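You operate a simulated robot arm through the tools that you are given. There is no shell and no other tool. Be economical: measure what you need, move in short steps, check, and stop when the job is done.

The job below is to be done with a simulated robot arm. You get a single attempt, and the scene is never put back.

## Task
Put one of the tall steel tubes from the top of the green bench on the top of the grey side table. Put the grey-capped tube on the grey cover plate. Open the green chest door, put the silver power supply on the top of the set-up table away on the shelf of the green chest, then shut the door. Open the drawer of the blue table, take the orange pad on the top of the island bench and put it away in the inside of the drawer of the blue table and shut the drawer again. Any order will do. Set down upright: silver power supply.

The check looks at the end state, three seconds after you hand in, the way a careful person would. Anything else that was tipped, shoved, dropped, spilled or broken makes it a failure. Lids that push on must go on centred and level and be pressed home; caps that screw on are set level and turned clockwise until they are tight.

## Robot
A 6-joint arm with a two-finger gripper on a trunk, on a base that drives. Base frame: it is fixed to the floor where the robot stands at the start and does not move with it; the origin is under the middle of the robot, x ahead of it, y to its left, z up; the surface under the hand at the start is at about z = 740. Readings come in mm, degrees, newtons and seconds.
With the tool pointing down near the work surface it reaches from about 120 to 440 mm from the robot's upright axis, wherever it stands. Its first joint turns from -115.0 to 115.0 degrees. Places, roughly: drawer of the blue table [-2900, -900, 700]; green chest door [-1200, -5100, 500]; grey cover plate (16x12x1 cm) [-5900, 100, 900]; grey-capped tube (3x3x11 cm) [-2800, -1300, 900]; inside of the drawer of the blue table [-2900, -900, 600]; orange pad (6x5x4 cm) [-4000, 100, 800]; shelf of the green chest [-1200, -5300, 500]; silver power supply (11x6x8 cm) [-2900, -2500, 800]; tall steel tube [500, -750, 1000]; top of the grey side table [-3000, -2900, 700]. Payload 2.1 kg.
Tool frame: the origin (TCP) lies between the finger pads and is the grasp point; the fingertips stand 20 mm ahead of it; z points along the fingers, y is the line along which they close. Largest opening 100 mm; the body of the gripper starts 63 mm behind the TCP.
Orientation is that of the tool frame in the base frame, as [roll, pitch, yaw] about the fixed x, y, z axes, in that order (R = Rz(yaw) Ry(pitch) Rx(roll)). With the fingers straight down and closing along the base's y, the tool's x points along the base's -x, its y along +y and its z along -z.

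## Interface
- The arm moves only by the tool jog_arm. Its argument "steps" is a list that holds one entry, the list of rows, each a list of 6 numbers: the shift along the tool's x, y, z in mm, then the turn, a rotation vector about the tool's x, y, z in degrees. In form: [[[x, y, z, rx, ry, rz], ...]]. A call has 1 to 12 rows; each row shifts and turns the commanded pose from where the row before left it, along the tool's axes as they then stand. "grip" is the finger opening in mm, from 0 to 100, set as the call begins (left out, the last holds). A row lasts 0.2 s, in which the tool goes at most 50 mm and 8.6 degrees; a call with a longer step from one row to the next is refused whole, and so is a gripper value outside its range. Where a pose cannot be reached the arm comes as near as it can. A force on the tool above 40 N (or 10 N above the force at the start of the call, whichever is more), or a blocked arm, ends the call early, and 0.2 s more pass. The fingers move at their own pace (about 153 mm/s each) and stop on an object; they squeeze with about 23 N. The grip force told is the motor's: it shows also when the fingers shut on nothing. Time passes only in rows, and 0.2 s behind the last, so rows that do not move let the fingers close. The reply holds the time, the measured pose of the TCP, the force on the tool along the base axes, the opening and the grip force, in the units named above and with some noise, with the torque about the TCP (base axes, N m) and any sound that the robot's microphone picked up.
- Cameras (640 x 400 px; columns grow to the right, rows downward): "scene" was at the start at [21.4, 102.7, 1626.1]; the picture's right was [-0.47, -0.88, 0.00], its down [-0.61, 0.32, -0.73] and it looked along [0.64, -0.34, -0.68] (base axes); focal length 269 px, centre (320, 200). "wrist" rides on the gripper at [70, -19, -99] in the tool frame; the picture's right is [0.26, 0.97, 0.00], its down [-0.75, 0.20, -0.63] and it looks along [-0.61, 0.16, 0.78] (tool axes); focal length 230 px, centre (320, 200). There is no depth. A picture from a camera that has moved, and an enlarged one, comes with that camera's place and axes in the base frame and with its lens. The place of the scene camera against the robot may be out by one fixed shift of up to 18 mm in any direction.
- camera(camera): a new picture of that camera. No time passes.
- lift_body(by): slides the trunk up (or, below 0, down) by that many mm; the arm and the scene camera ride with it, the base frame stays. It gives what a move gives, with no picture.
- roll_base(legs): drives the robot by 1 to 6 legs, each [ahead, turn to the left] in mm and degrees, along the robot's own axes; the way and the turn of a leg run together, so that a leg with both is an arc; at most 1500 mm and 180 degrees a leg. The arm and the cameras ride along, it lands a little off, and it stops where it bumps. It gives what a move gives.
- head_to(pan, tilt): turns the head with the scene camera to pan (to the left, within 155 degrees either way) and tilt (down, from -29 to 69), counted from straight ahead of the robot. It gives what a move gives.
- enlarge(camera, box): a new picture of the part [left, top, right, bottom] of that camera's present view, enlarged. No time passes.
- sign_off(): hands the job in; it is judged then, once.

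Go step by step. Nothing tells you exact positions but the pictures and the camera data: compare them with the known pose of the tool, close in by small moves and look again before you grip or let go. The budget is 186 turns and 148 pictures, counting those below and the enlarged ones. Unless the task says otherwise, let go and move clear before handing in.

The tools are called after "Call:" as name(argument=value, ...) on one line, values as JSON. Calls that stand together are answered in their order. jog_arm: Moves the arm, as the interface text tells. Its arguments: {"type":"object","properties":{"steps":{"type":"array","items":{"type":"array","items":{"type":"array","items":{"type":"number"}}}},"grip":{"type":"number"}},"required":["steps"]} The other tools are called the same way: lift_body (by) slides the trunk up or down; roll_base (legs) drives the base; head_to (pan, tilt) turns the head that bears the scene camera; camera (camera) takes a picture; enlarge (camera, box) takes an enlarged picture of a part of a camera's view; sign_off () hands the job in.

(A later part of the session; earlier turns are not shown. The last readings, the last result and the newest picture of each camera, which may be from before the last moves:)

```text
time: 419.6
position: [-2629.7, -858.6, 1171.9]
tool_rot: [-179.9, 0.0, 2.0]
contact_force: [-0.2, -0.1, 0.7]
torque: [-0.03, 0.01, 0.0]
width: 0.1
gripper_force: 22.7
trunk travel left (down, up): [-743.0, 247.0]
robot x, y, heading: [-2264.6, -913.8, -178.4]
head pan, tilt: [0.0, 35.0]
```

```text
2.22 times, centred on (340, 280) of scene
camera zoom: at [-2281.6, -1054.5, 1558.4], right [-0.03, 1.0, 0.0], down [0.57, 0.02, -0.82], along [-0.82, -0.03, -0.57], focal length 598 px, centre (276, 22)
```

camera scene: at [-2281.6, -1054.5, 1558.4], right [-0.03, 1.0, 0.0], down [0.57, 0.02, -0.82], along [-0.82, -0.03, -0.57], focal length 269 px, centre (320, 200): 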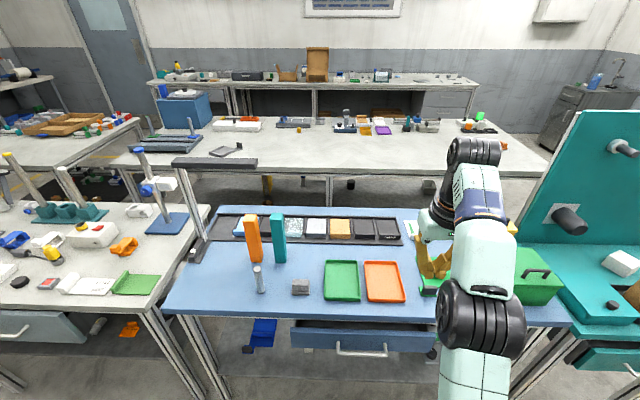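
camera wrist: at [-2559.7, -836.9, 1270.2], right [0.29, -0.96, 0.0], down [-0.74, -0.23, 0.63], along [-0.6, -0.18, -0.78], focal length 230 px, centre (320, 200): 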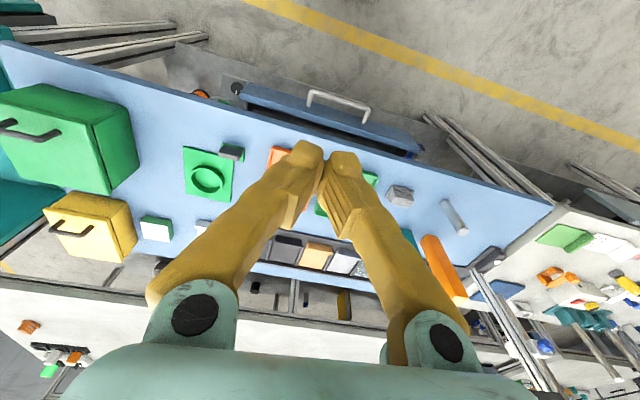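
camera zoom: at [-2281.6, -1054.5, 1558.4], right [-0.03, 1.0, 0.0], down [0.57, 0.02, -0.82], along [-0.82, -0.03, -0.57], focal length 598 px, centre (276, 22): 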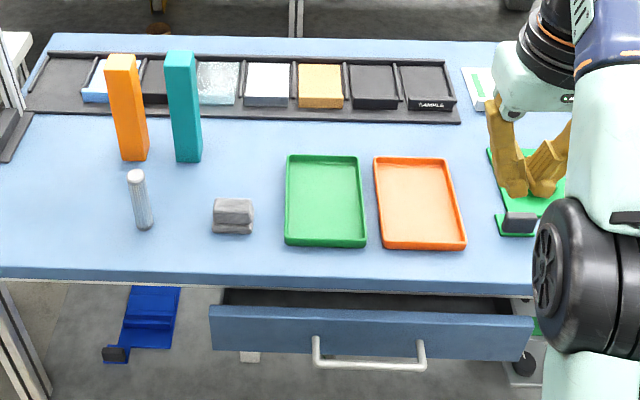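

Handle bar ≈(-2712,-931,668), ~31 mm off the drawer face. I'll straddle it from above with the fingers closing along x, tool tilted 30° to clear the table edge. First turn and tilt the tool.

Call:
jog_arm(steps=[[[0, 0, 0, 0, 0, 8.4], [0, 0, 0, 0, 0, 8.4], [0, 0, 0, 0, 0, 8.4], [0, 0, 0, 0, 0, 8.4], [0, 0, 0, 0, 0, 8.4], [0, 0, 0, 0, 0, 8.4], [0, 0, 0, 0, 0, 8.4], [0, 0, 0, 0, 0, 8.4], [0, 0, 0, 0, 0, 8.4], [0, 0, 0, 0, 0, 8.4], [0, 0, 0, 0, 0, 8.0], [0, 0, 0, 0, 0, 0]]], grip=50)

Call:
jog_arm(steps=[[[24, 0, 0, -7.5, 0, 0], [24, 0, 0, -7.5, 0, 0], [24, 0, 0, -7.5, 0, 0], [0, 0, 0, -7.5, 0, 0], [0, 0, 0, 0, 0, 0]]])

Call:
lift_body(by=-340)

Call:
camera(camera="scene")

Call:
camera(camera="wrist")

```text
time: 422.2
position: [-2629.1, -858.6, 1171.4]
tool_rot: [179.9, 0.1, -90.1]
contact_force: [0.1, -0.6, -0.1]
torque: [0.01, 0.02, 0.01]
width: 49.9
gripper_force: 0.1
trunk travel left (down, up): [-743.0, 247.0]
robot x, y, heading: [-2267.6, -917.1, -178.5]
head pan, tilt: [0.0, 35.0]
```

```text
time: 423.4
position: [-2629.7, -930.8, 1171.2]
tool_rot: [150.0, 0.0, -90.0]
contact_force: [0.0, 0.5, -0.8]
torque: [-0.01, -0.01, 0.0]
width: 50.1
gripper_force: 0.1
trunk travel left (down, up): [-743.0, 247.0]
robot x, y, heading: [-2267.8, -916.3, -178.3]
head pan, tilt: [0.0, 35.0]
```

```text
time: 426.7
position: [-2629.4, -931.2, 831.8]
tool_rot: [149.8, 0.1, -90.0]
contact_force: [-0.7, 0.1, 0.0]
torque: [0.0, -0.01, -0.01]
width: 49.9
gripper_force: 0.0
trunk travel left (down, up): [-403.0, 587.0]
robot x, y, heading: [-2266.1, -917.2, -178.2]
head pan, tilt: [0.0, 35.0]
```

```text
56 pictures are left
camera scene: at [-2281.7, -1054.6, 1218.4], right [-0.03, 1.0, 0.0], down [0.57, 0.02, -0.82], along [-0.82, -0.03, -0.57], focal length 269 px, centre (320, 200)
```

scene: 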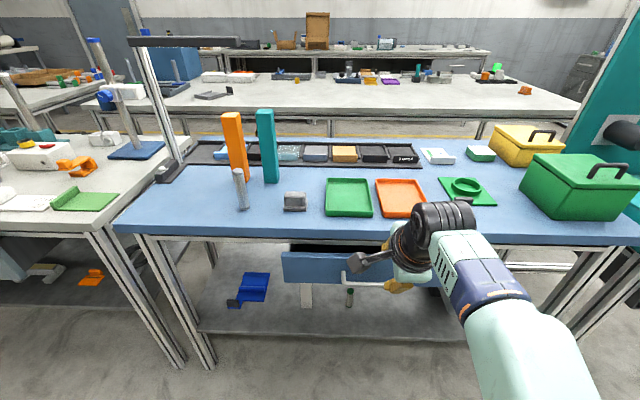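

```text
55 pictures are left
camera wrist: at [-2563.3, -999.3, 907.5], right [-0.84, -0.26, 0.48], down [0.14, 0.75, 0.65], along [-0.53, 0.61, -0.59], focal length 230 px, centre (320, 200)
```

wrist: 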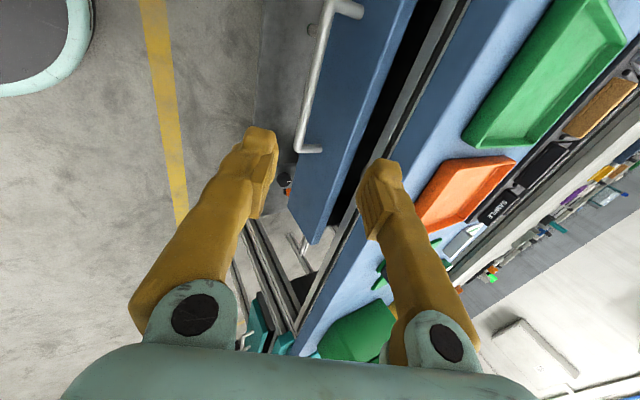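

The bar lies at x≈-2709, y -1007..-857. I narrow the fingers, roll forward to be above it, lower partway and check.

Call:
jog_arm(steps=[[[0, 0, 0, 0, 0, 0]]], grip=38)

Call:
roll_base(legs=[[73, 0]])

Call:
lift_body(by=-110)

Call:
camera(camera="wrist")

```text
time: 427.1
position: [-2629.9, -930.8, 830.8]
tool_rot: [149.9, 0.0, -90.0]
contact_force: [0.2, -0.4, -0.1]
torque: [0.02, -0.01, -0.03]
width: 37.8
gripper_force: 0.0
trunk travel left (down, up): [-403.0, 587.0]
robot x, y, heading: [-2267.6, -916.0, -178.4]
head pan, tilt: [0.0, 35.0]
```

```text
time: 428.1
position: [-2703.5, -932.4, 832.1]
tool_rot: [150.0, 0.0, -90.0]
contact_force: [0.7, 0.7, 0.1]
torque: [-0.01, -0.01, 0.02]
width: 38.2
gripper_force: 0.0
trunk travel left (down, up): [-403.0, 587.0]
robot x, y, heading: [-2337.4, -917.7, -178.5]
head pan, tilt: [0.0, 35.0]
```

```text
time: 429.6
position: [-2703.6, -933.5, 722.3]
tool_rot: [149.8, 0.2, -90.1]
contact_force: [0.1, 0.5, 1.3]
torque: [-0.02, 0.01, -0.01]
width: 37.8
gripper_force: 0.1
trunk travel left (down, up): [-293.0, 697.0]
robot x, y, heading: [-2341.0, -920.3, -178.2]
head pan, tilt: [0.0, 35.0]
```

```text
54 pictures are left
camera wrist: at [-2636.8, -1001.0, 797.5], right [-0.84, -0.26, 0.48], down [0.14, 0.75, 0.65], along [-0.53, 0.61, -0.59], focal length 230 px, centre (320, 200)
```

wrist: 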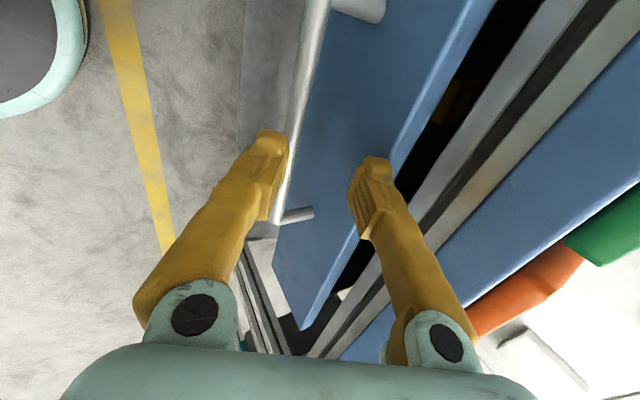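

Bar is between the fingers, panel close behind. I shift 5 mm toward me, narrow to 32, and lower the last 46 mm.

Call:
jog_arm(steps=[[[0, -4.3, -2.5, 0, 0, 0], [0, 0, 0, 0, 0, 0]]], grip=32)

Call:
lift_body(by=-30)

Call:
lift_body(by=-16)

Call:
camera(camera="wrist")

```text
time: 430.1
position: [-2698.2, -932.9, 719.6]
tool_rot: [149.8, 0.0, -90.1]
contact_force: [-0.5, -0.1, 0.5]
torque: [-0.04, 0.0, -0.02]
width: 31.8
gripper_force: 0.2
trunk travel left (down, up): [-293.0, 697.0]
robot x, y, heading: [-2340.8, -918.2, -178.2]
head pan, tilt: [0.0, 35.0]
```

```text
time: 430.9
position: [-2696.6, -932.7, 691.9]
tool_rot: [149.9, 0.2, -90.1]
contact_force: [-0.7, -0.6, 0.0]
torque: [-0.01, 0.0, 0.02]
width: 32.1
gripper_force: 0.0
trunk travel left (down, up): [-263.0, 727.0]
robot x, y, heading: [-2339.6, -913.7, -178.3]
head pan, tilt: [0.0, 35.0]
```

```text
time: 431.5
position: [-2698.1, -932.5, 674.8]
tool_rot: [150.0, 0.1, -90.0]
contact_force: [0.4, 0.0, 0.0]
torque: [-0.01, 0.0, -0.01]
width: 31.9
gripper_force: 0.1
trunk travel left (down, up): [-247.0, 743.0]
robot x, y, heading: [-2337.8, -918.1, -178.3]
head pan, tilt: [0.0, 35.0]
```

```text
53 pictures are left
camera wrist: at [-2631.4, -1001.2, 751.1], right [-0.84, -0.26, 0.48], down [0.14, 0.75, 0.65], along [-0.53, 0.61, -0.59], focal length 230 px, centre (320, 200)
```

wrist: 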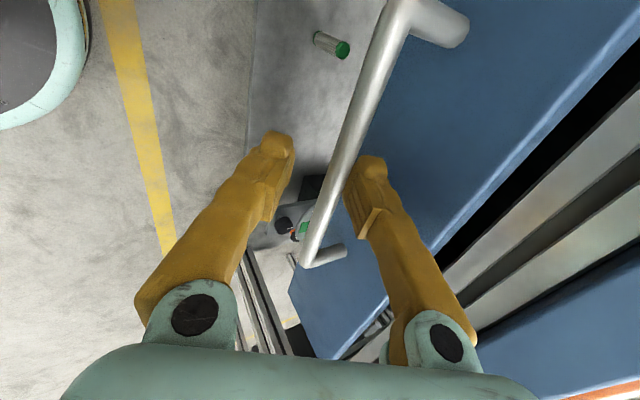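

The rear finger is behind the bar. I close and pull the drawer out.

Call:
jog_arm(steps=[[[0, 0, 0, 0, 0, 0], [0, 0, 0, 0, 0, 0]]], grip=0)

Call:
roll_base(legs=[[-200, 0]])

Call:
camera(camera="scene")

```text
time: 432.1
position: [-2697.0, -932.5, 675.4]
tool_rot: [149.9, 0.0, -90.2]
contact_force: [0.4, 0.3, 4.0]
torque: [-0.16, 0.02, -0.11]
width: 5.9
gripper_force: 32.5
trunk travel left (down, up): [-247.0, 743.0]
robot x, y, heading: [-2337.1, -914.0, -178.0]
head pan, tilt: [0.0, 35.0]
```

```text
time: 433.7
position: [-2499.4, -933.6, 674.9]
tool_rot: [150.1, 0.5, -90.1]
contact_force: [0.8, -25.3, -13.6]
torque: [-0.44, -0.01, 0.02]
width: 6.0
gripper_force: 32.4
trunk travel left (down, up): [-247.0, 743.0]
robot x, y, heading: [-2140.8, -910.8, -178.2]
head pan, tilt: [0.0, 35.0]
```

```text
52 pictures are left
camera scene: at [-2156.2, -1074.1, 1060.3], right [-0.03, 1.0, 0.02], down [0.57, 0.04, -0.82], along [-0.82, -0.01, -0.57], focal length 269 px, centre (320, 200)
```

scene: 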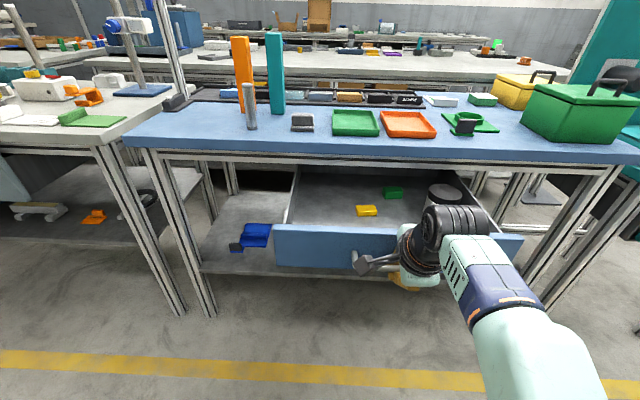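

The drawer is open ~200 mm, with free space inside. I release, rise, and level the tool for the tube.

Call:
jog_arm(steps=[[[0, 0, 0, 0, 0, 0], [0, 0, 0, 0, 0, 0]]], grip=36)

Call:
lift_body(by=400)

Call:
jog_arm(steps=[[[0, 0, 0, 7.5, 0, 0], [0, 0, 0, 7.5, 0, 0], [0, 0, 0, 7.5, 0, 0], [0, 0, 0, 7.5, 0, 0], [0, 0, 0, 0, 0, 0]]], grip=70)

Call:
camera(camera="wrist")

```text
time: 434.3
position: [-2497.7, -918.3, 673.6]
tool_rot: [150.0, -0.8, -90.1]
contact_force: [-0.4, 0.0, -0.2]
torque: [0.04, 0.05, -0.05]
width: 36.1
gripper_force: 0.1
trunk travel left (down, up): [-247.0, 743.0]
robot x, y, heading: [-2140.4, -914.7, -178.1]
head pan, tilt: [0.0, 35.0]
```

```text
time: 438.2
position: [-2498.0, -918.0, 1074.2]
tool_rot: [150.0, -0.9, -90.0]
contact_force: [-0.5, 0.2, 0.3]
torque: [0.0, -0.01, 0.0]
width: 36.1
gripper_force: 0.1
trunk travel left (down, up): [-647.0, 343.0]
robot x, y, heading: [-2140.6, -908.9, -178.1]
head pan, tilt: [0.0, 35.0]
```

```text
time: 439.4
position: [-2497.1, -918.1, 1074.7]
tool_rot: [-179.9, -0.8, -90.1]
contact_force: [0.1, -0.6, 0.1]
torque: [0.04, 0.01, 0.03]
width: 70.2
gripper_force: 0.0
trunk travel left (down, up): [-647.0, 343.0]
robot x, y, heading: [-2136.2, -915.1, -178.1]
head pan, tilt: [0.0, 35.0]
```

```text
51 pictures are left
camera wrist: at [-2477.9, -985.7, 1174.4], right [-0.97, -0.26, 0.0], down [-0.2, 0.76, 0.62], along [-0.16, 0.6, -0.79], focal length 230 px, centre (320, 200)
```

wrist: 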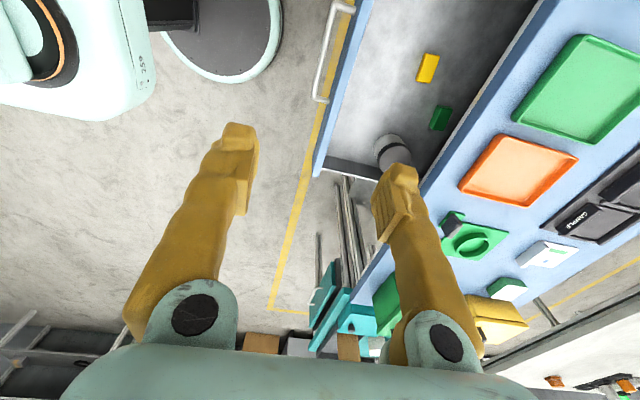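

Now to the tube at ≈(-2845,-1278): I move the base over to y≈-1320 and look.

Call:
roll_base(legs=[[0, 88], [400, 0], [0, -90], [250, 0]])

Call:
camera(camera="scene")

Call:
camera(camera="wrist")

```text
time: 451.0
position: [-2743.1, -1304.3, 1073.8]
tool_rot: [180.0, -0.8, -92.9]
contact_force: [-0.4, 0.3, -0.6]
torque: [-0.02, -0.01, 0.01]
width: 69.9
gripper_force: 0.0
trunk travel left (down, up): [-647.0, 343.0]
robot x, y, heading: [-2386.9, -1318.3, 179.2]
head pan, tilt: [0.0, 35.0]
```

```text
50 pictures are left
camera scene: at [-2408.0, -1453.3, 1462.4], right [0.02, 1.0, 0.0], down [0.57, -0.01, -0.82], along [-0.82, 0.01, -0.57], focal length 269 px, centre (320, 200)
```

scene: 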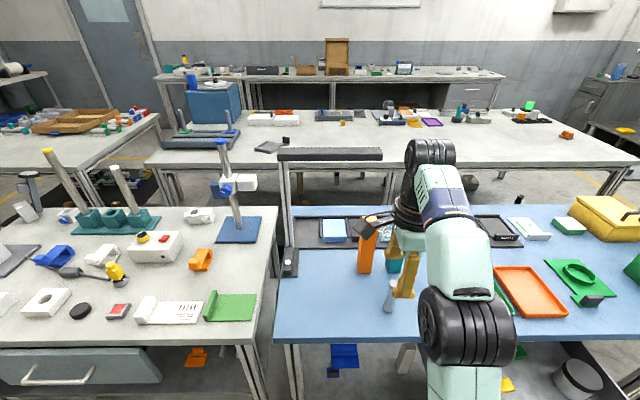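

```text
49 pictures are left
camera wrist: at [-2727.7, -1373.3, 1174.3], right [-0.98, -0.21, 0.0], down [-0.16, 0.77, 0.62], along [-0.13, 0.6, -0.79], focal length 230 px, centre (320, 200)
```

wrist: 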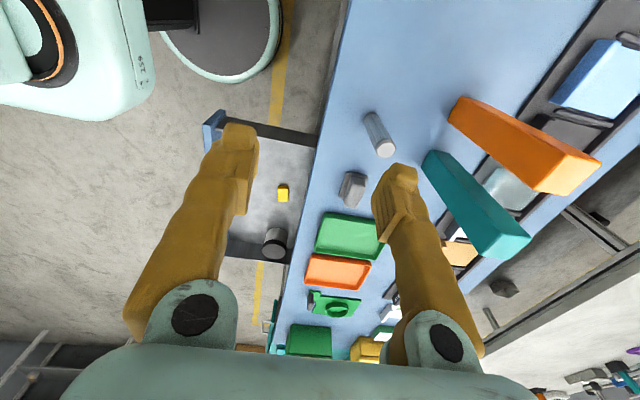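

I need a better fix on the tube's position: I roll 60 mm ahead and look again from nearer.

Call:
roll_base(legs=[[60, 0]])

Call:
lift_body(by=-40)

Call:
camera(camera="wrist")

```text
time: 451.9
position: [-2799.7, -1306.6, 1075.6]
tool_rot: [179.9, -0.8, -92.8]
contact_force: [-0.3, 0.5, -0.6]
torque: [-0.01, 0.05, 0.0]
width: 70.0
gripper_force: 0.1
trunk travel left (down, up): [-647.0, 343.0]
robot x, y, heading: [-2446.5, -1314.0, 179.0]
head pan, tilt: [0.0, 35.0]
```

```text
time: 452.8
position: [-2803.2, -1304.2, 1034.0]
tool_rot: [180.0, -0.8, -92.7]
contact_force: [0.0, -0.8, 0.8]
torque: [0.02, 0.0, 0.02]
width: 70.1
gripper_force: 0.2
trunk travel left (down, up): [-607.0, 383.0]
robot x, y, heading: [-2447.1, -1311.2, 179.2]
head pan, tilt: [0.0, 35.0]
```

```text
48 pictures are left
camera wrist: at [-2786.4, -1372.5, 1134.4], right [-0.98, -0.21, 0.0], down [-0.16, 0.77, 0.62], along [-0.13, 0.6, -0.79], focal length 230 px, centre (320, 200)
```

wrist: 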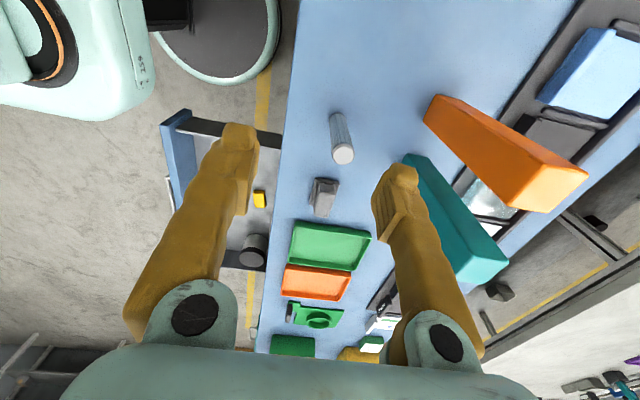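

Tube triangulates to (-2833,-1272), top ≈ z 915. I move over it and recheck.

Call:
roll_base(legs=[[26, 0]])

Call:
jog_arm(steps=[[[-31, 4, 0, 0, 0, 0], [0, 0, 0, 0, 0, 0]]])

Call:
camera(camera="wrist")

```text
time: 453.6
position: [-2828.4, -1304.4, 1034.7]
tool_rot: [179.9, -0.8, -92.7]
contact_force: [0.4, -0.4, -0.8]
torque: [-0.01, 0.0, 0.01]
width: 70.1
gripper_force: 0.0
trunk travel left (down, up): [-607.0, 383.0]
robot x, y, heading: [-2470.0, -1313.0, 179.2]
head pan, tilt: [0.0, 35.0]
```

```text
time: 454.2
position: [-2831.7, -1274.1, 1034.6]
tool_rot: [-179.9, -0.8, -92.8]
contact_force: [-0.6, 0.3, -0.8]
torque: [0.03, -0.04, -0.02]
width: 69.9
gripper_force: 0.2
trunk travel left (down, up): [-607.0, 383.0]
robot x, y, heading: [-2473.3, -1311.6, 179.0]
head pan, tilt: [0.0, 35.0]
```

```text
47 pictures are left
camera wrist: at [-2815.7, -1341.5, 1133.3], right [-0.98, -0.21, 0.0], down [-0.16, 0.77, 0.62], along [-0.13, 0.6, -0.79], focal length 230 px, centre (320, 200)
```

wrist: 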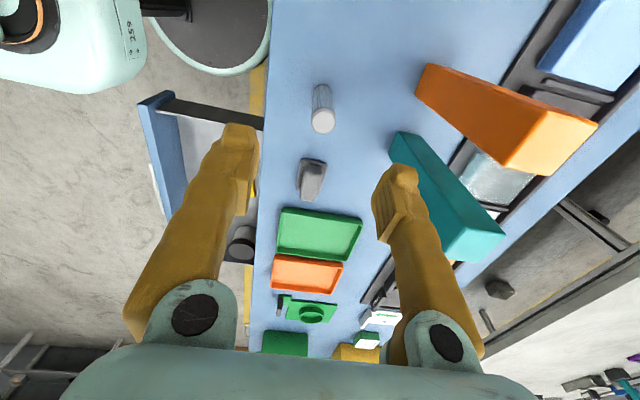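

Within 3 mm. I nudge and lower to straddle, checking before the last part.

Call:
jog_arm(steps=[[[-3, 2, 0, 0, 0, 0], [0, 0, 0, 0, 0, 0]]])

Call:
lift_body(by=-120)

Call:
camera(camera="wrist")

```text
time: 454.8
position: [-2834.1, -1270.2, 1033.3]
tool_rot: [-179.9, -0.9, -92.7]
contact_force: [0.4, 0.0, 0.0]
torque: [-0.02, 0.01, -0.04]
width: 70.0
gripper_force: 0.0
trunk travel left (down, up): [-607.0, 383.0]
robot x, y, heading: [-2471.2, -1312.8, 179.2]
head pan, tilt: [0.0, 35.0]
```

```text
time: 456.3
position: [-2832.7, -1271.3, 914.5]
tool_rot: [179.9, -0.8, -92.8]
contact_force: [-0.1, -0.2, 0.9]
torque: [0.02, 0.03, -0.01]
width: 70.1
gripper_force: 0.0
trunk travel left (down, up): [-487.0, 503.0]
robot x, y, heading: [-2467.8, -1314.6, 179.1]
head pan, tilt: [0.0, 35.0]
```

```text
46 pictures are left
camera wrist: at [-2817.6, -1337.9, 1013.1], right [-0.98, -0.21, 0.0], down [-0.16, 0.77, 0.62], along [-0.13, 0.6, -0.79], focal length 230 px, centre (320, 200)
```

wrist: 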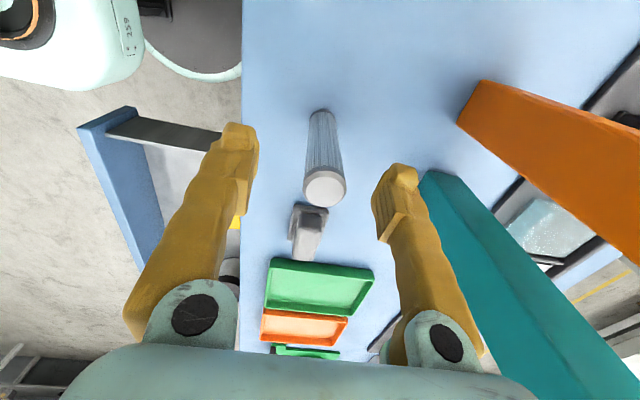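

Centred on the tube. Lower the last 50 mm, grip, and lift.

Call:
lift_body(by=-49)

Call:
jog_arm(steps=[[[0, 0, 0, 0, 0, 0], [0, 0, 0, 0, 0, 0], [0, 0, 0, 0, 0, 0]]], grip=0)

Call:
lift_body(by=300)

Call:
camera(camera="wrist")

```text
time: 457.2
position: [-2833.7, -1269.8, 865.6]
tool_rot: [179.9, -0.9, -92.8]
contact_force: [0.2, -0.6, -0.5]
torque: [0.03, 0.0, -0.03]
width: 70.0
gripper_force: 0.0
trunk travel left (down, up): [-438.0, 552.0]
robot x, y, heading: [-2469.5, -1316.2, 179.0]
head pan, tilt: [0.0, 35.0]
```

```text
time: 458.0
position: [-2833.7, -1270.5, 864.9]
tool_rot: [-180.0, -0.7, -92.9]
contact_force: [-0.4, 0.6, -0.3]
torque: [0.01, -0.02, 0.03]
width: 23.8
gripper_force: 23.1
trunk travel left (down, up): [-438.0, 552.0]
robot x, y, heading: [-2467.6, -1312.8, 179.0]
head pan, tilt: [0.0, 35.0]
```

```text
time: 461.0
position: [-2833.7, -1270.6, 1165.3]
tool_rot: [-179.9, -0.7, -92.8]
contact_force: [0.5, 0.1, -1.2]
torque: [-0.03, 0.0, 0.01]
width: 23.5
gripper_force: 23.6
trunk travel left (down, up): [-738.0, 252.0]
robot x, y, heading: [-2472.5, -1310.3, 179.3]
head pan, tilt: [0.0, 35.0]
```

```text
45 pictures are left
camera wrist: at [-2817.8, -1338.0, 1264.0], right [-0.98, -0.21, 0.0], down [-0.16, 0.77, 0.62], along [-0.13, 0.6, -0.79], focal length 230 px, centre (320, 200)
```

wrist: 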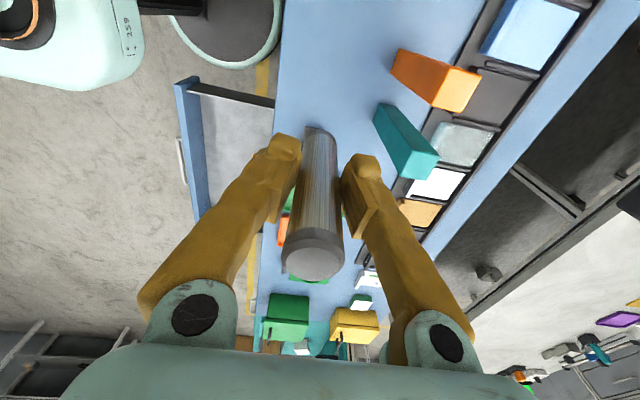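

Tube is held firmly below its cap. I back out and drive round the north end of the island toward the back bench.

Call:
roll_base(legs=[[-330, 0], [0, -89], [1060, 0], [1060, 0], [0, 90], [1400, 0]])

Call:
head_to(pan=15, tilt=25)

Call:
camera(camera="scene")

```text
time: 487.6
position: [-3847.7, 864.7, 1165.2]
tool_rot: [179.9, -0.8, -93.0]
contact_force: [-0.4, 0.4, -0.7]
torque: [-0.03, -0.02, -0.02]
width: 23.3
gripper_force: 22.8
trunk travel left (down, up): [-738.0, 252.0]
robot x, y, heading: [-3483.8, 820.8, 178.9]
head pan, tilt: [0.0, 35.0]
```

```text
time: 488.3
position: [-3847.2, 865.7, 1164.5]
tool_rot: [-179.9, -0.9, -93.1]
contact_force: [-0.6, 0.8, -1.2]
torque: [0.01, -0.01, -0.03]
width: 23.5
gripper_force: 23.1
trunk travel left (down, up): [-738.0, 252.0]
robot x, y, heading: [-3485.1, 821.3, 178.8]
head pan, tilt: [15.0, 25.0]
```

```text
44 pictures are left
camera scene: at [-3510.1, 658.9, 1569.1], right [-0.24, 0.97, 0.0], down [0.41, 0.1, -0.91], along [-0.88, -0.22, -0.42], focal length 269 px, centre (320, 200)
```

scene: 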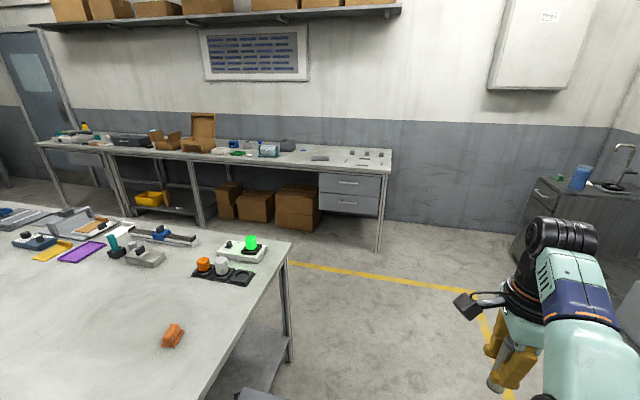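

I see the orange pad on the island at ≈(-3986,45) and the plate on the back bench. I continue west and face the back bench.

Call:
roll_base(legs=[[1000, 0], [850, 0], [0, 90], [790, 0], [0, -89]])

Call:
head_to(pan=5, tilt=40)

Call:
camera(camera="scene")

Call:
camera(camera="wrist")

```text
time: 509.0
position: [-5690.0, 94.2, 1164.1]
tool_rot: [-180.0, -0.8, -90.3]
contact_force: [0.1, 0.1, -1.2]
torque: [0.01, -0.03, 0.0]
width: 23.7
gripper_force: 22.5
trunk travel left (down, up): [-738.0, 252.0]
robot x, y, heading: [-5324.0, 65.1, -178.8]
head pan, tilt: [15.0, 25.0]
```

```text
time: 509.8
position: [-5689.3, 94.6, 1163.3]
tool_rot: [179.9, -0.7, -90.3]
contact_force: [0.1, 0.0, -0.9]
torque: [-0.02, -0.02, 0.03]
width: 23.7
gripper_force: 22.9
trunk travel left (down, up): [-738.0, 252.0]
robot x, y, heading: [-5325.8, 67.1, -178.5]
head pan, tilt: [5.0, 40.0]
```

```text
43 pictures are left
camera scene: at [-5338.5, -80.4, 1545.9], right [-0.11, 0.99, 0.0], down [0.64, 0.07, -0.77], along [-0.76, -0.09, -0.64], focal length 269 px, centre (320, 200)
```

scene: 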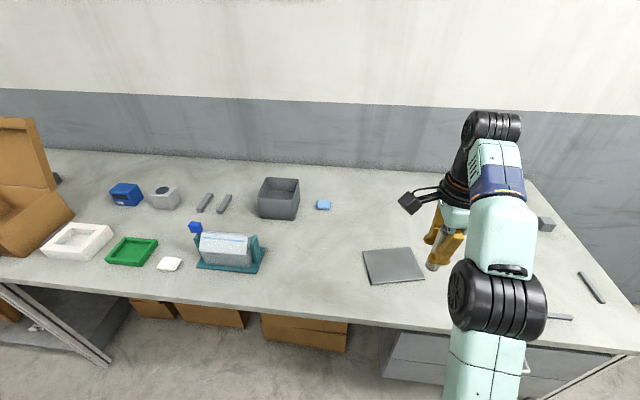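

```text
42 pictures are left
camera wrist: at [-5670.8, 27.6, 1264.1], right [-0.97, -0.25, 0.0], down [-0.2, 0.76, 0.62], along [-0.16, 0.6, -0.79], focal length 230 px, centre (320, 200)
```

wrist: 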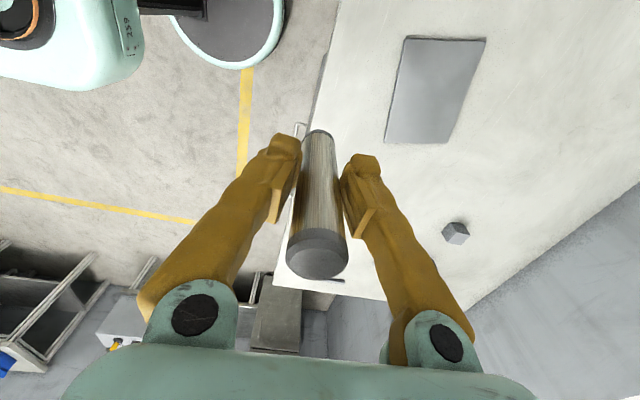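

Plate centre is at (-5878,80,847). I roll forward 175 mm and look again.

Call:
roll_base(legs=[[180, 0]])

Call:
jog_arm(steps=[[[9, 0, 0, 0, 0.7, 0], [0, 0, 0, 0, 0, 0]]])

Call:
lift_body(by=-180)

Call:
camera(camera="wrist")

```text
time: 511.3
position: [-5869.1, 90.9, 1164.5]
tool_rot: [-180.0, -0.8, -90.6]
contact_force: [0.8, -0.5, -0.2]
torque: [-0.05, -0.04, 0.02]
width: 23.5
gripper_force: 22.6
trunk travel left (down, up): [-738.0, 252.0]
robot x, y, heading: [-5502.5, 59.7, -178.6]
head pan, tilt: [5.0, 40.0]
```

```text
time: 511.9
position: [-5870.7, 81.1, 1164.7]
tool_rot: [-179.9, -1.5, -90.4]
contact_force: [-0.2, -1.0, -1.0]
torque: [-0.01, 0.0, 0.01]
width: 23.3
gripper_force: 22.7
trunk travel left (down, up): [-738.0, 252.0]
robot x, y, heading: [-5506.2, 59.8, -178.7]
head pan, tilt: [5.0, 40.0]
```

```text
time: 513.9
position: [-5869.8, 80.7, 984.4]
tool_rot: [180.0, -1.5, -90.5]
contact_force: [-0.2, 0.7, -0.8]
torque: [-0.01, 0.0, -0.03]
width: 23.5
gripper_force: 23.1
trunk travel left (down, up): [-558.0, 432.0]
robot x, y, heading: [-5511.6, 64.7, -178.7]
head pan, tilt: [5.0, 40.0]
```

```text
41 pictures are left
camera wrist: at [-5851.6, 15.7, 1084.9], right [-0.97, -0.25, 0.01], down [-0.19, 0.77, 0.61], along [-0.16, 0.59, -0.79], focal length 230 px, centre (320, 200)
```

wrist: 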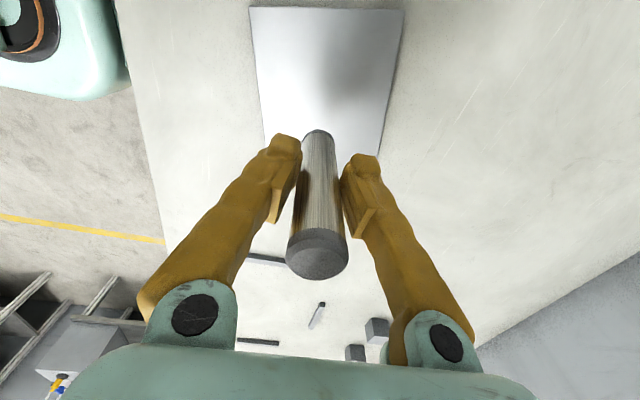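

Over the plate centre. I fix the small tilt and lower toward it.

Call:
jog_arm(steps=[[[0, 7, 0, 0, -1.5, 0], [0, 0, 0, 0, 0, 0]]])

Call:
lift_body(by=-54)

Call:
lift_body(by=-5)

Call:
lift_body(by=-4)

```text
time: 514.5
position: [-5878.0, 82.1, 984.3]
tool_rot: [-180.0, 0.0, -90.5]
contact_force: [0.2, -0.4, -0.9]
torque: [-0.01, 0.01, -0.02]
width: 23.5
gripper_force: 22.6
trunk travel left (down, up): [-558.0, 432.0]
robot x, y, heading: [-5507.8, 58.0, -178.6]
head pan, tilt: [5.0, 40.0]
```

```text
time: 515.5
position: [-5877.5, 80.5, 929.7]
tool_rot: [180.0, 0.0, -90.5]
contact_force: [0.7, -0.2, -1.2]
torque: [-0.01, 0.0, 0.0]
width: 23.6
gripper_force: 23.1
trunk travel left (down, up): [-504.0, 486.0]
robot x, y, heading: [-5506.4, 60.1, -178.5]
head pan, tilt: [5.0, 40.0]
```

```text
time: 516.0
position: [-5876.7, 80.3, 925.9]
tool_rot: [-180.0, 0.0, -90.5]
contact_force: [-0.7, 0.6, -1.8]
torque: [-0.02, 0.03, 0.02]
width: 23.7
gripper_force: 22.5
trunk travel left (down, up): [-499.0, 491.0]
robot x, y, heading: [-5509.2, 61.5, -178.8]
head pan, tilt: [5.0, 40.0]
```

```text
time: 516.5
position: [-5875.7, 82.3, 923.0]
tool_rot: [179.7, 0.0, -90.5]
contact_force: [-4.1, 0.1, 23.3]
torque: [0.05, 0.07, 0.04]
width: 23.5
gripper_force: 23.2
trunk travel left (down, up): [-495.0, 495.0]
robot x, y, heading: [-5505.1, 59.1, -178.6]
head pan, tilt: [5.0, 40.0]
```

Contact (23 N). I relieve 1.5 mm, release, and lift off.

Call:
lift_body(by=1.5)

Call:
jog_arm(steps=[[[0, 0, 0, 0, 0, 0], [0, 0, 0, 0, 0, 0]]], grip=60)

Call:
lift_body(by=240)

Call:
camera(camera="wrist")

```text
time: 517.0
position: [-5876.4, 81.6, 923.0]
tool_rot: [-180.0, 0.0, -90.5]
contact_force: [-1.4, 0.9, 10.7]
torque: [0.04, 0.0, -0.01]
width: 23.4
gripper_force: 23.1
trunk travel left (down, up): [-496.0, 494.0]
robot x, y, heading: [-5504.2, 61.5, -178.6]
head pan, tilt: [5.0, 40.0]
```

```text
time: 517.6
position: [-5876.6, 81.2, 922.9]
tool_rot: [-179.9, 0.0, -90.5]
contact_force: [0.3, 0.0, -0.3]
torque: [0.0, 0.01, -0.04]
width: 60.0
gripper_force: 0.0
trunk travel left (down, up): [-496.0, 494.0]
robot x, y, heading: [-5503.5, 61.9, -178.4]
head pan, tilt: [5.0, 40.0]
```

```text
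time: 520.1
position: [-5878.0, 81.8, 1163.0]
tool_rot: [-179.9, 0.0, -90.5]
contact_force: [0.4, 0.0, 0.7]
torque: [0.0, 0.0, 0.0]
width: 60.0
gripper_force: 0.0
trunk travel left (down, up): [-736.0, 254.0]
robot x, y, heading: [-5503.4, 58.1, -178.8]
head pan, tilt: [5.0, 40.0]
```

```text
40 pictures are left
camera wrist: at [-5858.3, 12.9, 1261.9], right [-0.97, -0.25, 0.0], down [-0.19, 0.75, 0.63], along [-0.16, 0.61, -0.78], focal length 230 px, centre (320, 200)
```

wrist: 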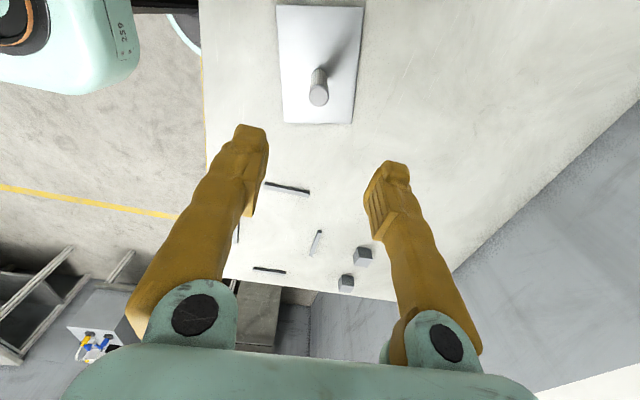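

The tube stands upright in the middle of the plate. Now to the orange pad via the north end of the island.

Call:
roll_base(legs=[[-170, 0], [0, -90], [770, 0], [0, -90], [1380, 0], [0, -90]])

Call:
camera(camera="scene")

Call:
camera(camera="wrist")

```text
time: 543.3
position: [-3999.4, 550.6, 1163.4]
tool_rot: [-180.0, 0.0, 1.2]
contact_force: [0.3, 0.7, 0.4]
torque: [0.02, -0.02, 0.01]
width: 60.1
gripper_force: 0.1
trunk travel left (down, up): [-736.0, 254.0]
robot x, y, heading: [-3988.6, 919.7, -87.1]
head pan, tilt: [5.0, 40.0]
```

```text
39 pictures are left
camera scene: at [-3832.2, 906.9, 1544.3], right [-0.99, -0.14, 0.0], down [-0.09, 0.64, -0.77], along [0.11, -0.76, -0.64], focal length 269 px, centre (320, 200)
```

scene: 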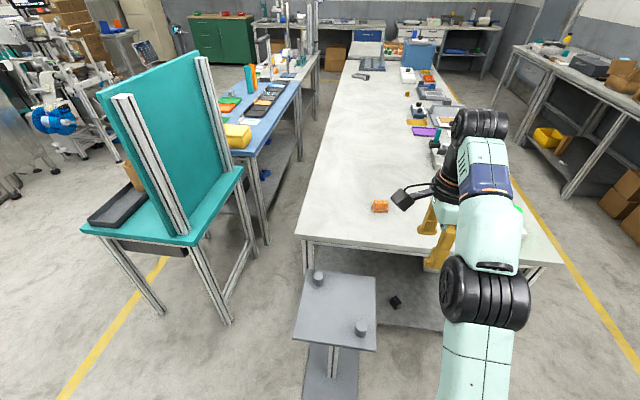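

```text
38 pictures are left
camera wrist: at [-3928.4, 572.7, 1261.9], right [0.28, -0.96, 0.0], down [-0.75, -0.22, 0.63], along [-0.6, -0.17, -0.78], focal length 230 px, centre (320, 200)
```

wrist: 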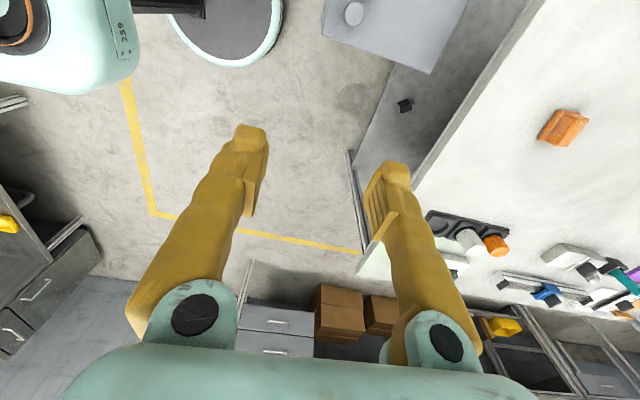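

The pad is at ≈(-3964,40), 215 mm in from the island's end, and a grey pedestal blocks the straight approach. I'll stand to its west at about (-4220,515) and reach diagonally with a tilted tool.

Call:
roll_base(legs=[[0, -93], [238, 0], [0, 90], [395, 0]])

Call:
jog_arm(steps=[[[0, 0, 0, 0, 0, -8.5], [0, 0, 0, 0, 0, -8.5], [0, 0, 0, 0, 0, -8.5], [0, 0, 0, 0, 0, -8.5], [0, 0, 0, 0, 0, -8.5], [0, 0, 0, 0, 0, -8.5], [0, 0, 0, 0, 0, -8.5], [0, 0, 0, 0, 0, -8.5], [0, 0, 0, 0, 0, -8.5], [0, 0, 0, 0, 0, -8.5], [0, 0, 0, 0, 0, -5], [0, 0, 0, 0, 0, 0]]], grip=90)

Call:
roll_base(legs=[[0, 28]])

Call:
camera(camera="wrist")

Call:
camera(camera="scene")

```text
time: 555.0
position: [-4250.1, 159.4, 1163.4]
tool_rot: [-180.0, 0.0, -1.5]
contact_force: [0.7, 0.7, -0.1]
torque: [0.03, -0.01, -0.02]
width: 60.0
gripper_force: 0.1
trunk travel left (down, up): [-736.0, 254.0]
robot x, y, heading: [-4224.8, 528.7, -89.9]
head pan, tilt: [5.0, 40.0]
```

```text
time: 557.5
position: [-4250.1, 158.9, 1163.2]
tool_rot: [-180.0, -0.1, 88.6]
contact_force: [-0.4, -0.5, -0.7]
torque: [-0.01, 0.03, 0.0]
width: 89.9
gripper_force: 0.0
trunk travel left (down, up): [-736.0, 254.0]
robot x, y, heading: [-4223.8, 529.9, -89.5]
head pan, tilt: [5.0, 40.0]
```

```text
time: 559.3
position: [-4074.5, 191.5, 1162.8]
tool_rot: [-179.9, 0.0, 116.3]
contact_force: [0.2, 0.7, -0.7]
torque: [0.0, -0.02, 0.0]
width: 89.8
gripper_force: 0.1
trunk travel left (down, up): [-736.0, 254.0]
robot x, y, heading: [-4223.1, 530.2, -62.0]
head pan, tilt: [5.0, 40.0]
```

```text
37 pictures are left
camera wrist: at [-4121.3, 245.5, 1261.5], right [0.75, 0.66, 0.0], down [0.51, -0.58, 0.63], along [0.42, -0.47, -0.78], focal length 230 px, centre (320, 200)
```

wrist: 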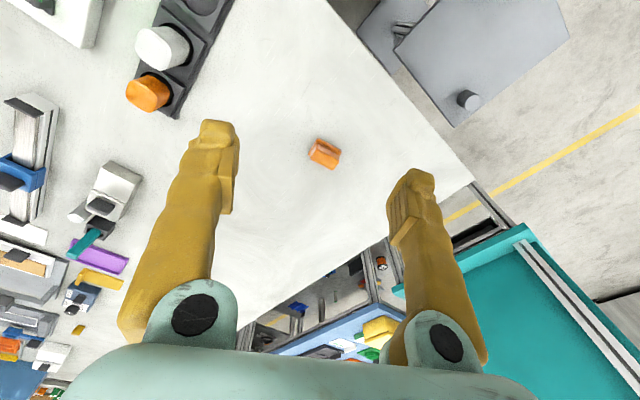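

```text
36 pictures are left
camera scene: at [-4074.1, 578.9, 1544.3], right [-0.84, -0.55, 0.0], down [-0.35, 0.54, -0.77], along [0.42, -0.64, -0.64], focal length 269 px, centre (320, 200)
```

scene: 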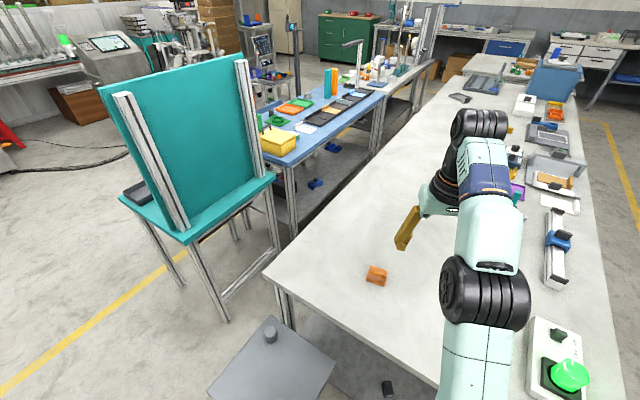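

I zoom on the pad to see its orientation.

Call:
enlarge(camera="wrist", box=[270, 110, 380, 190])

```text
5.00 times, centred on (325, 150) of wrist
camera zoom: at [-4121.3, 245.5, 1261.5], right [0.75, 0.66, 0.0], down [0.51, -0.58, 0.63], along [0.42, -0.47, -0.78], focal length 1150 px, centre (295, 450)
```

zoom: 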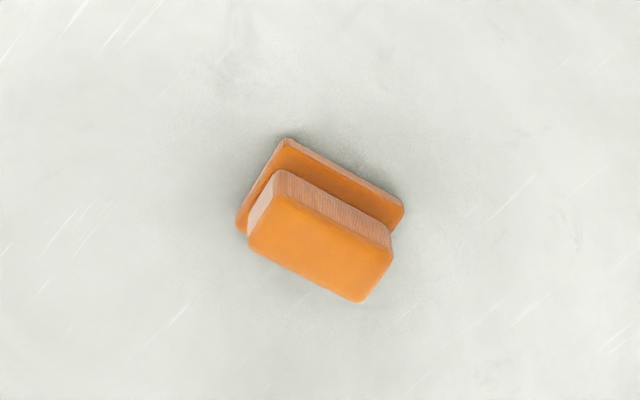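

The pad is an H-shaped block, its 60 mm length along azimuth ≈9.5°. I rotate and tilt the tool to grip its ends, then reach out above it.

Call:
jog_arm(steps=[[[0, 0, 0, 0, 0, 8.4], [0, 0, 0, 0, 0, 8.4], [0, 0, 0, 0, -7.5, 0], [0, 0, 0, 0, -7.5, 0], [0, 0, 0, 0, -7.5, 0], [0, 0, 0, 0, -7.5, 0], [0, 0, 0, 0, 0, 0]]])

Call:
lift_body(by=-80)

Call:
jog_arm(steps=[[[-1.2, 15.3, 41.7, 0, 0, 0], [-1.2, 15.3, 41.7, 0, 0, 0], [-1.2, 15.3, 41.7, 0, 0, 0], [-1.2, 15.3, 41.7, 0, 0, 0], [0, 0, 0, 0, 0, 0]]])

Call:
camera(camera="wrist")

```text
time: 560.9
position: [-4073.6, 189.1, 1161.5]
tool_rot: [-180.0, 29.9, 99.5]
contact_force: [0.5, -0.7, 0.0]
torque: [0.02, -0.04, 0.03]
width: 90.0
gripper_force: 0.0
trunk travel left (down, up): [-736.0, 254.0]
robot x, y, heading: [-4227.4, 531.9, -61.9]
head pan, tilt: [5.0, 40.0]
```

```text
time: 562.1
position: [-4073.4, 189.0, 1082.9]
tool_rot: [179.9, 30.1, 99.4]
contact_force: [0.4, -0.1, 0.7]
torque: [0.02, 0.01, -0.01]
width: 90.0
gripper_force: 0.1
trunk travel left (down, up): [-656.0, 334.0]
robot x, y, heading: [-4224.4, 529.2, -61.9]
head pan, tilt: [5.0, 40.0]
```

```text
time: 563.3
position: [-3997.5, 112.7, 940.4]
tool_rot: [179.8, 30.1, 99.6]
contact_force: [0.2, 0.2, 0.3]
torque: [0.03, -0.01, -0.01]
width: 89.9
gripper_force: 0.1
trunk travel left (down, up): [-656.0, 334.0]
robot x, y, heading: [-4221.9, 531.5, -61.8]
head pan, tilt: [5.0, 40.0]
```

```text
34 pictures are left
camera wrist: at [-4034.3, 219.3, 991.6], right [0.92, 0.38, -0.13], down [0.25, -0.3, 0.92], along [0.31, -0.88, -0.37], focal length 230 px, centre (320, 200)
```

wrist: 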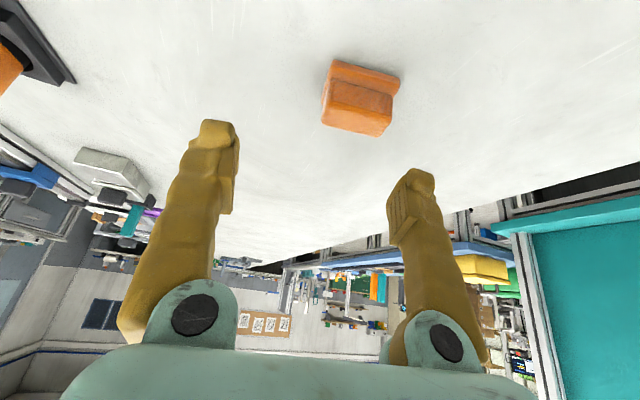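

Pad centre ≈(-3954,66). I move to just above and recheck.

Call:
jog_arm(steps=[[[10, 17.5, 25, 0, 0, 0], [10, 17.5, 25, 0, 0, 0], [0, 0, 25, 0, 0, 0], [0, 0, 0, 0, 0, 0]]])

Call:
camera(camera="wrist")

```text
time: 564.3
position: [-3961.8, 98.0, 865.0]
tool_rot: [180.0, 30.0, 99.5]
contact_force: [-0.2, -0.3, -0.1]
torque: [0.04, 0.0, -0.01]
width: 90.1
gripper_force: 0.1
trunk travel left (down, up): [-656.0, 334.0]
robot x, y, heading: [-4222.9, 526.8, -62.0]
head pan, tilt: [5.0, 40.0]
```

```text
33 pictures are left
camera wrist: at [-3997.5, 205.5, 916.0], right [0.92, 0.38, -0.13], down [0.25, -0.3, 0.92], along [0.31, -0.88, -0.37], focal length 230 px, centre (320, 200)
```

wrist: 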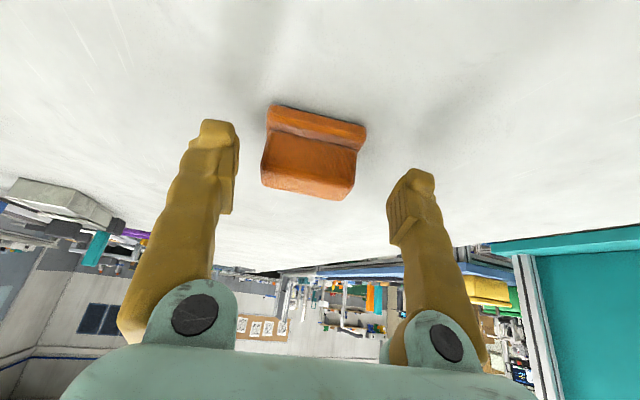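

Fingers straddle it laterally. I move in to the grasp pose and close.

Call:
jog_arm(steps=[[[-11, 0, 20, 0, 0, 0], [-10.5, -1, 20, 0, 0, 0], [0, 0, 19, 0, 0, 0], [0, 0, 0, 0, 0, 0]]])

Call:
camera(camera="wrist")

```text
time: 565.3
position: [-3954.4, 61.4, 841.3]
tool_rot: [179.5, 31.6, 99.9]
contact_force: [3.1, 16.4, 25.7]
torque: [0.11, 1.37, -1.14]
width: 92.6
gripper_force: 1.7
trunk travel left (down, up): [-656.0, 334.0]
robot x, y, heading: [-4224.0, 534.2, -61.9]
head pan, tilt: [5.0, 40.0]
stopped in row 4: the force on the tool passed its limit at 45 N (the readings are from after the stop); the commanded pose is now the measured one
```

```text
32 pictures are left
camera wrist: at [-3991.6, 168.0, 887.1], right [0.91, 0.38, -0.13], down [0.24, -0.27, 0.93], along [0.32, -0.88, -0.34], focal length 230 px, centre (320, 200)
```

wrist: 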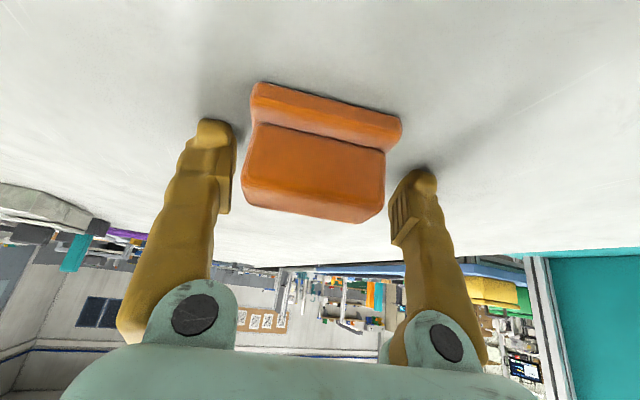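

The fingertips touched the table (z≈818); the pad sits between the fingers. I back off slightly and close.

Call:
jog_arm(steps=[[[4, 0, -9, 0, -1.5, 0], [0, 0, 0, 0, 0, 0]]])

Call:
jog_arm(steps=[[[0, 0, 0, 0, 0, 0], [0, 0, 0, 0, 0, 0], [0, 0, 0, 0, 0, 0]]], grip=0)

Call:
lift_body(by=150)

Call:
camera(camera="wrist")

```text
time: 565.7
position: [-3953.8, 57.6, 840.1]
tool_rot: [179.8, 32.8, 99.9]
contact_force: [-1.9, 15.9, 30.5]
torque: [0.2, 0.88, 0.03]
width: 92.2
gripper_force: 1.5
trunk travel left (down, up): [-656.0, 334.0]
robot x, y, heading: [-4219.8, 533.1, -61.4]
head pan, tilt: [5.0, 40.0]
stopped in row 2: the force on the tool passed its limit at 46 N (the readings are from after the stop); the commanded pose is now the measured one
```

```text
time: 566.1
position: [-3961.5, 55.0, 843.6]
tool_rot: [179.8, 33.0, 99.6]
contact_force: [-9.1, 5.1, 36.5]
torque: [0.91, 0.97, 0.0]
width: 56.2
gripper_force: 45.1
trunk travel left (down, up): [-656.0, 334.0]
robot x, y, heading: [-4221.9, 527.1, -61.7]
head pan, tilt: [5.0, 40.0]
stopped in row 1: the force on the tool passed its limit at 62 N (the readings are from after the stop); the commanded pose is now the measured one
```

```text
time: 567.8
position: [-3953.7, 44.9, 980.8]
tool_rot: [-179.7, 31.9, 99.7]
contact_force: [0.0, -0.3, 0.0]
torque: [0.0, 0.04, 0.01]
width: 56.3
gripper_force: 23.6
trunk travel left (down, up): [-806.0, 184.0]
robot x, y, heading: [-4223.9, 527.9, -61.7]
head pan, tilt: [5.0, 40.0]
```

```text
31 pictures are left
camera wrist: at [-3989.5, 152.9, 1027.0], right [0.92, 0.38, -0.14], down [0.25, -0.27, 0.93], along [0.31, -0.89, -0.34], focal length 230 px, centre (320, 200)
```

wrist: 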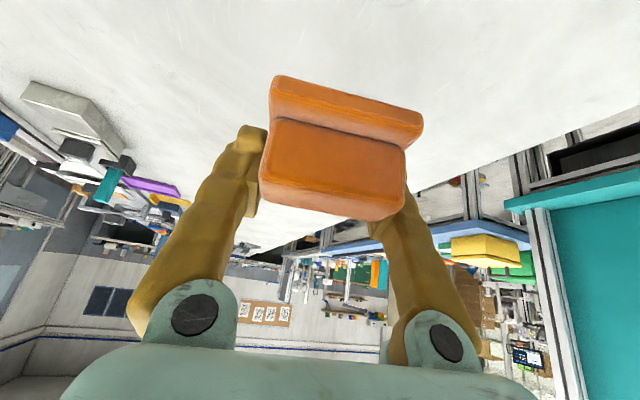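

The pad is held and lifted. I retract the arm and level the tool.

Call:
jog_arm(steps=[[[31, -12.9, -17.9, 0, 0, 0], [31, -12.9, -17.9, 0, 0, 0], [31, -12.9, -17.9, 0, 0, 0], [31, -12.9, -17.9, 0, 0, 0], [31, -12.9, -17.9, 0, 0, 0], [0, 0, 0, 0, 8, 0], [0, 0, 0, 0, 8, 0], [0, 0, 0, 0, 8, 0], [0, 0, 0, 0, 8, 0], [0, 0, 0, 0, 0, 0]]])

Call:
lift_body(by=150)

Call:
camera(camera="wrist")

```text
time: 570.0
position: [-4062.1, 206.2, 975.7]
tool_rot: [-176.1, 11.4, 98.7]
contact_force: [-0.3, 1.1, -0.9]
torque: [-0.04, 0.0, 0.01]
width: 56.6
gripper_force: 23.1
out of reach, approached as far as the arm can: row 7, 8
trunk travel left (down, up): [-806.0, 184.0]
robot x, y, heading: [-4223.5, 529.2, -61.8]
head pan, tilt: [5.0, 40.0]
```

```text
time: 571.8
position: [-4060.5, 204.9, 1125.5]
tool_rot: [-175.9, 11.4, 98.7]
contact_force: [0.1, 0.1, -0.4]
torque: [-0.01, 0.0, -0.01]
width: 56.5
gripper_force: 23.0
trunk travel left (down, up): [-956.0, 34.0]
robot x, y, heading: [-4223.5, 531.4, -62.0]
head pan, tilt: [5.0, 40.0]
```

```text
30 pictures are left
camera wrist: at [-4085.4, 292.6, 1209.5], right [0.92, 0.38, -0.12], down [0.33, -0.57, 0.75], along [0.22, -0.73, -0.65], focal length 230 px, centre (320, 200)
```

wrist: 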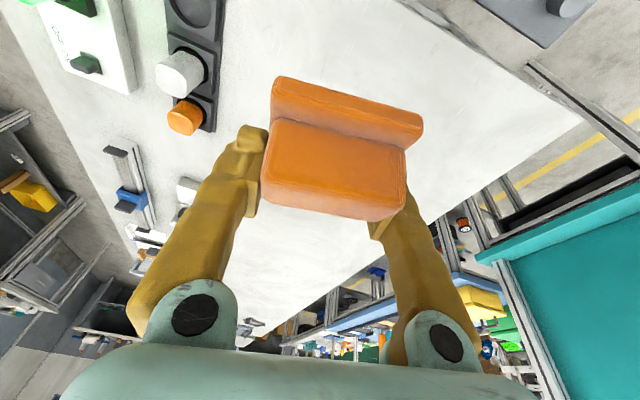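

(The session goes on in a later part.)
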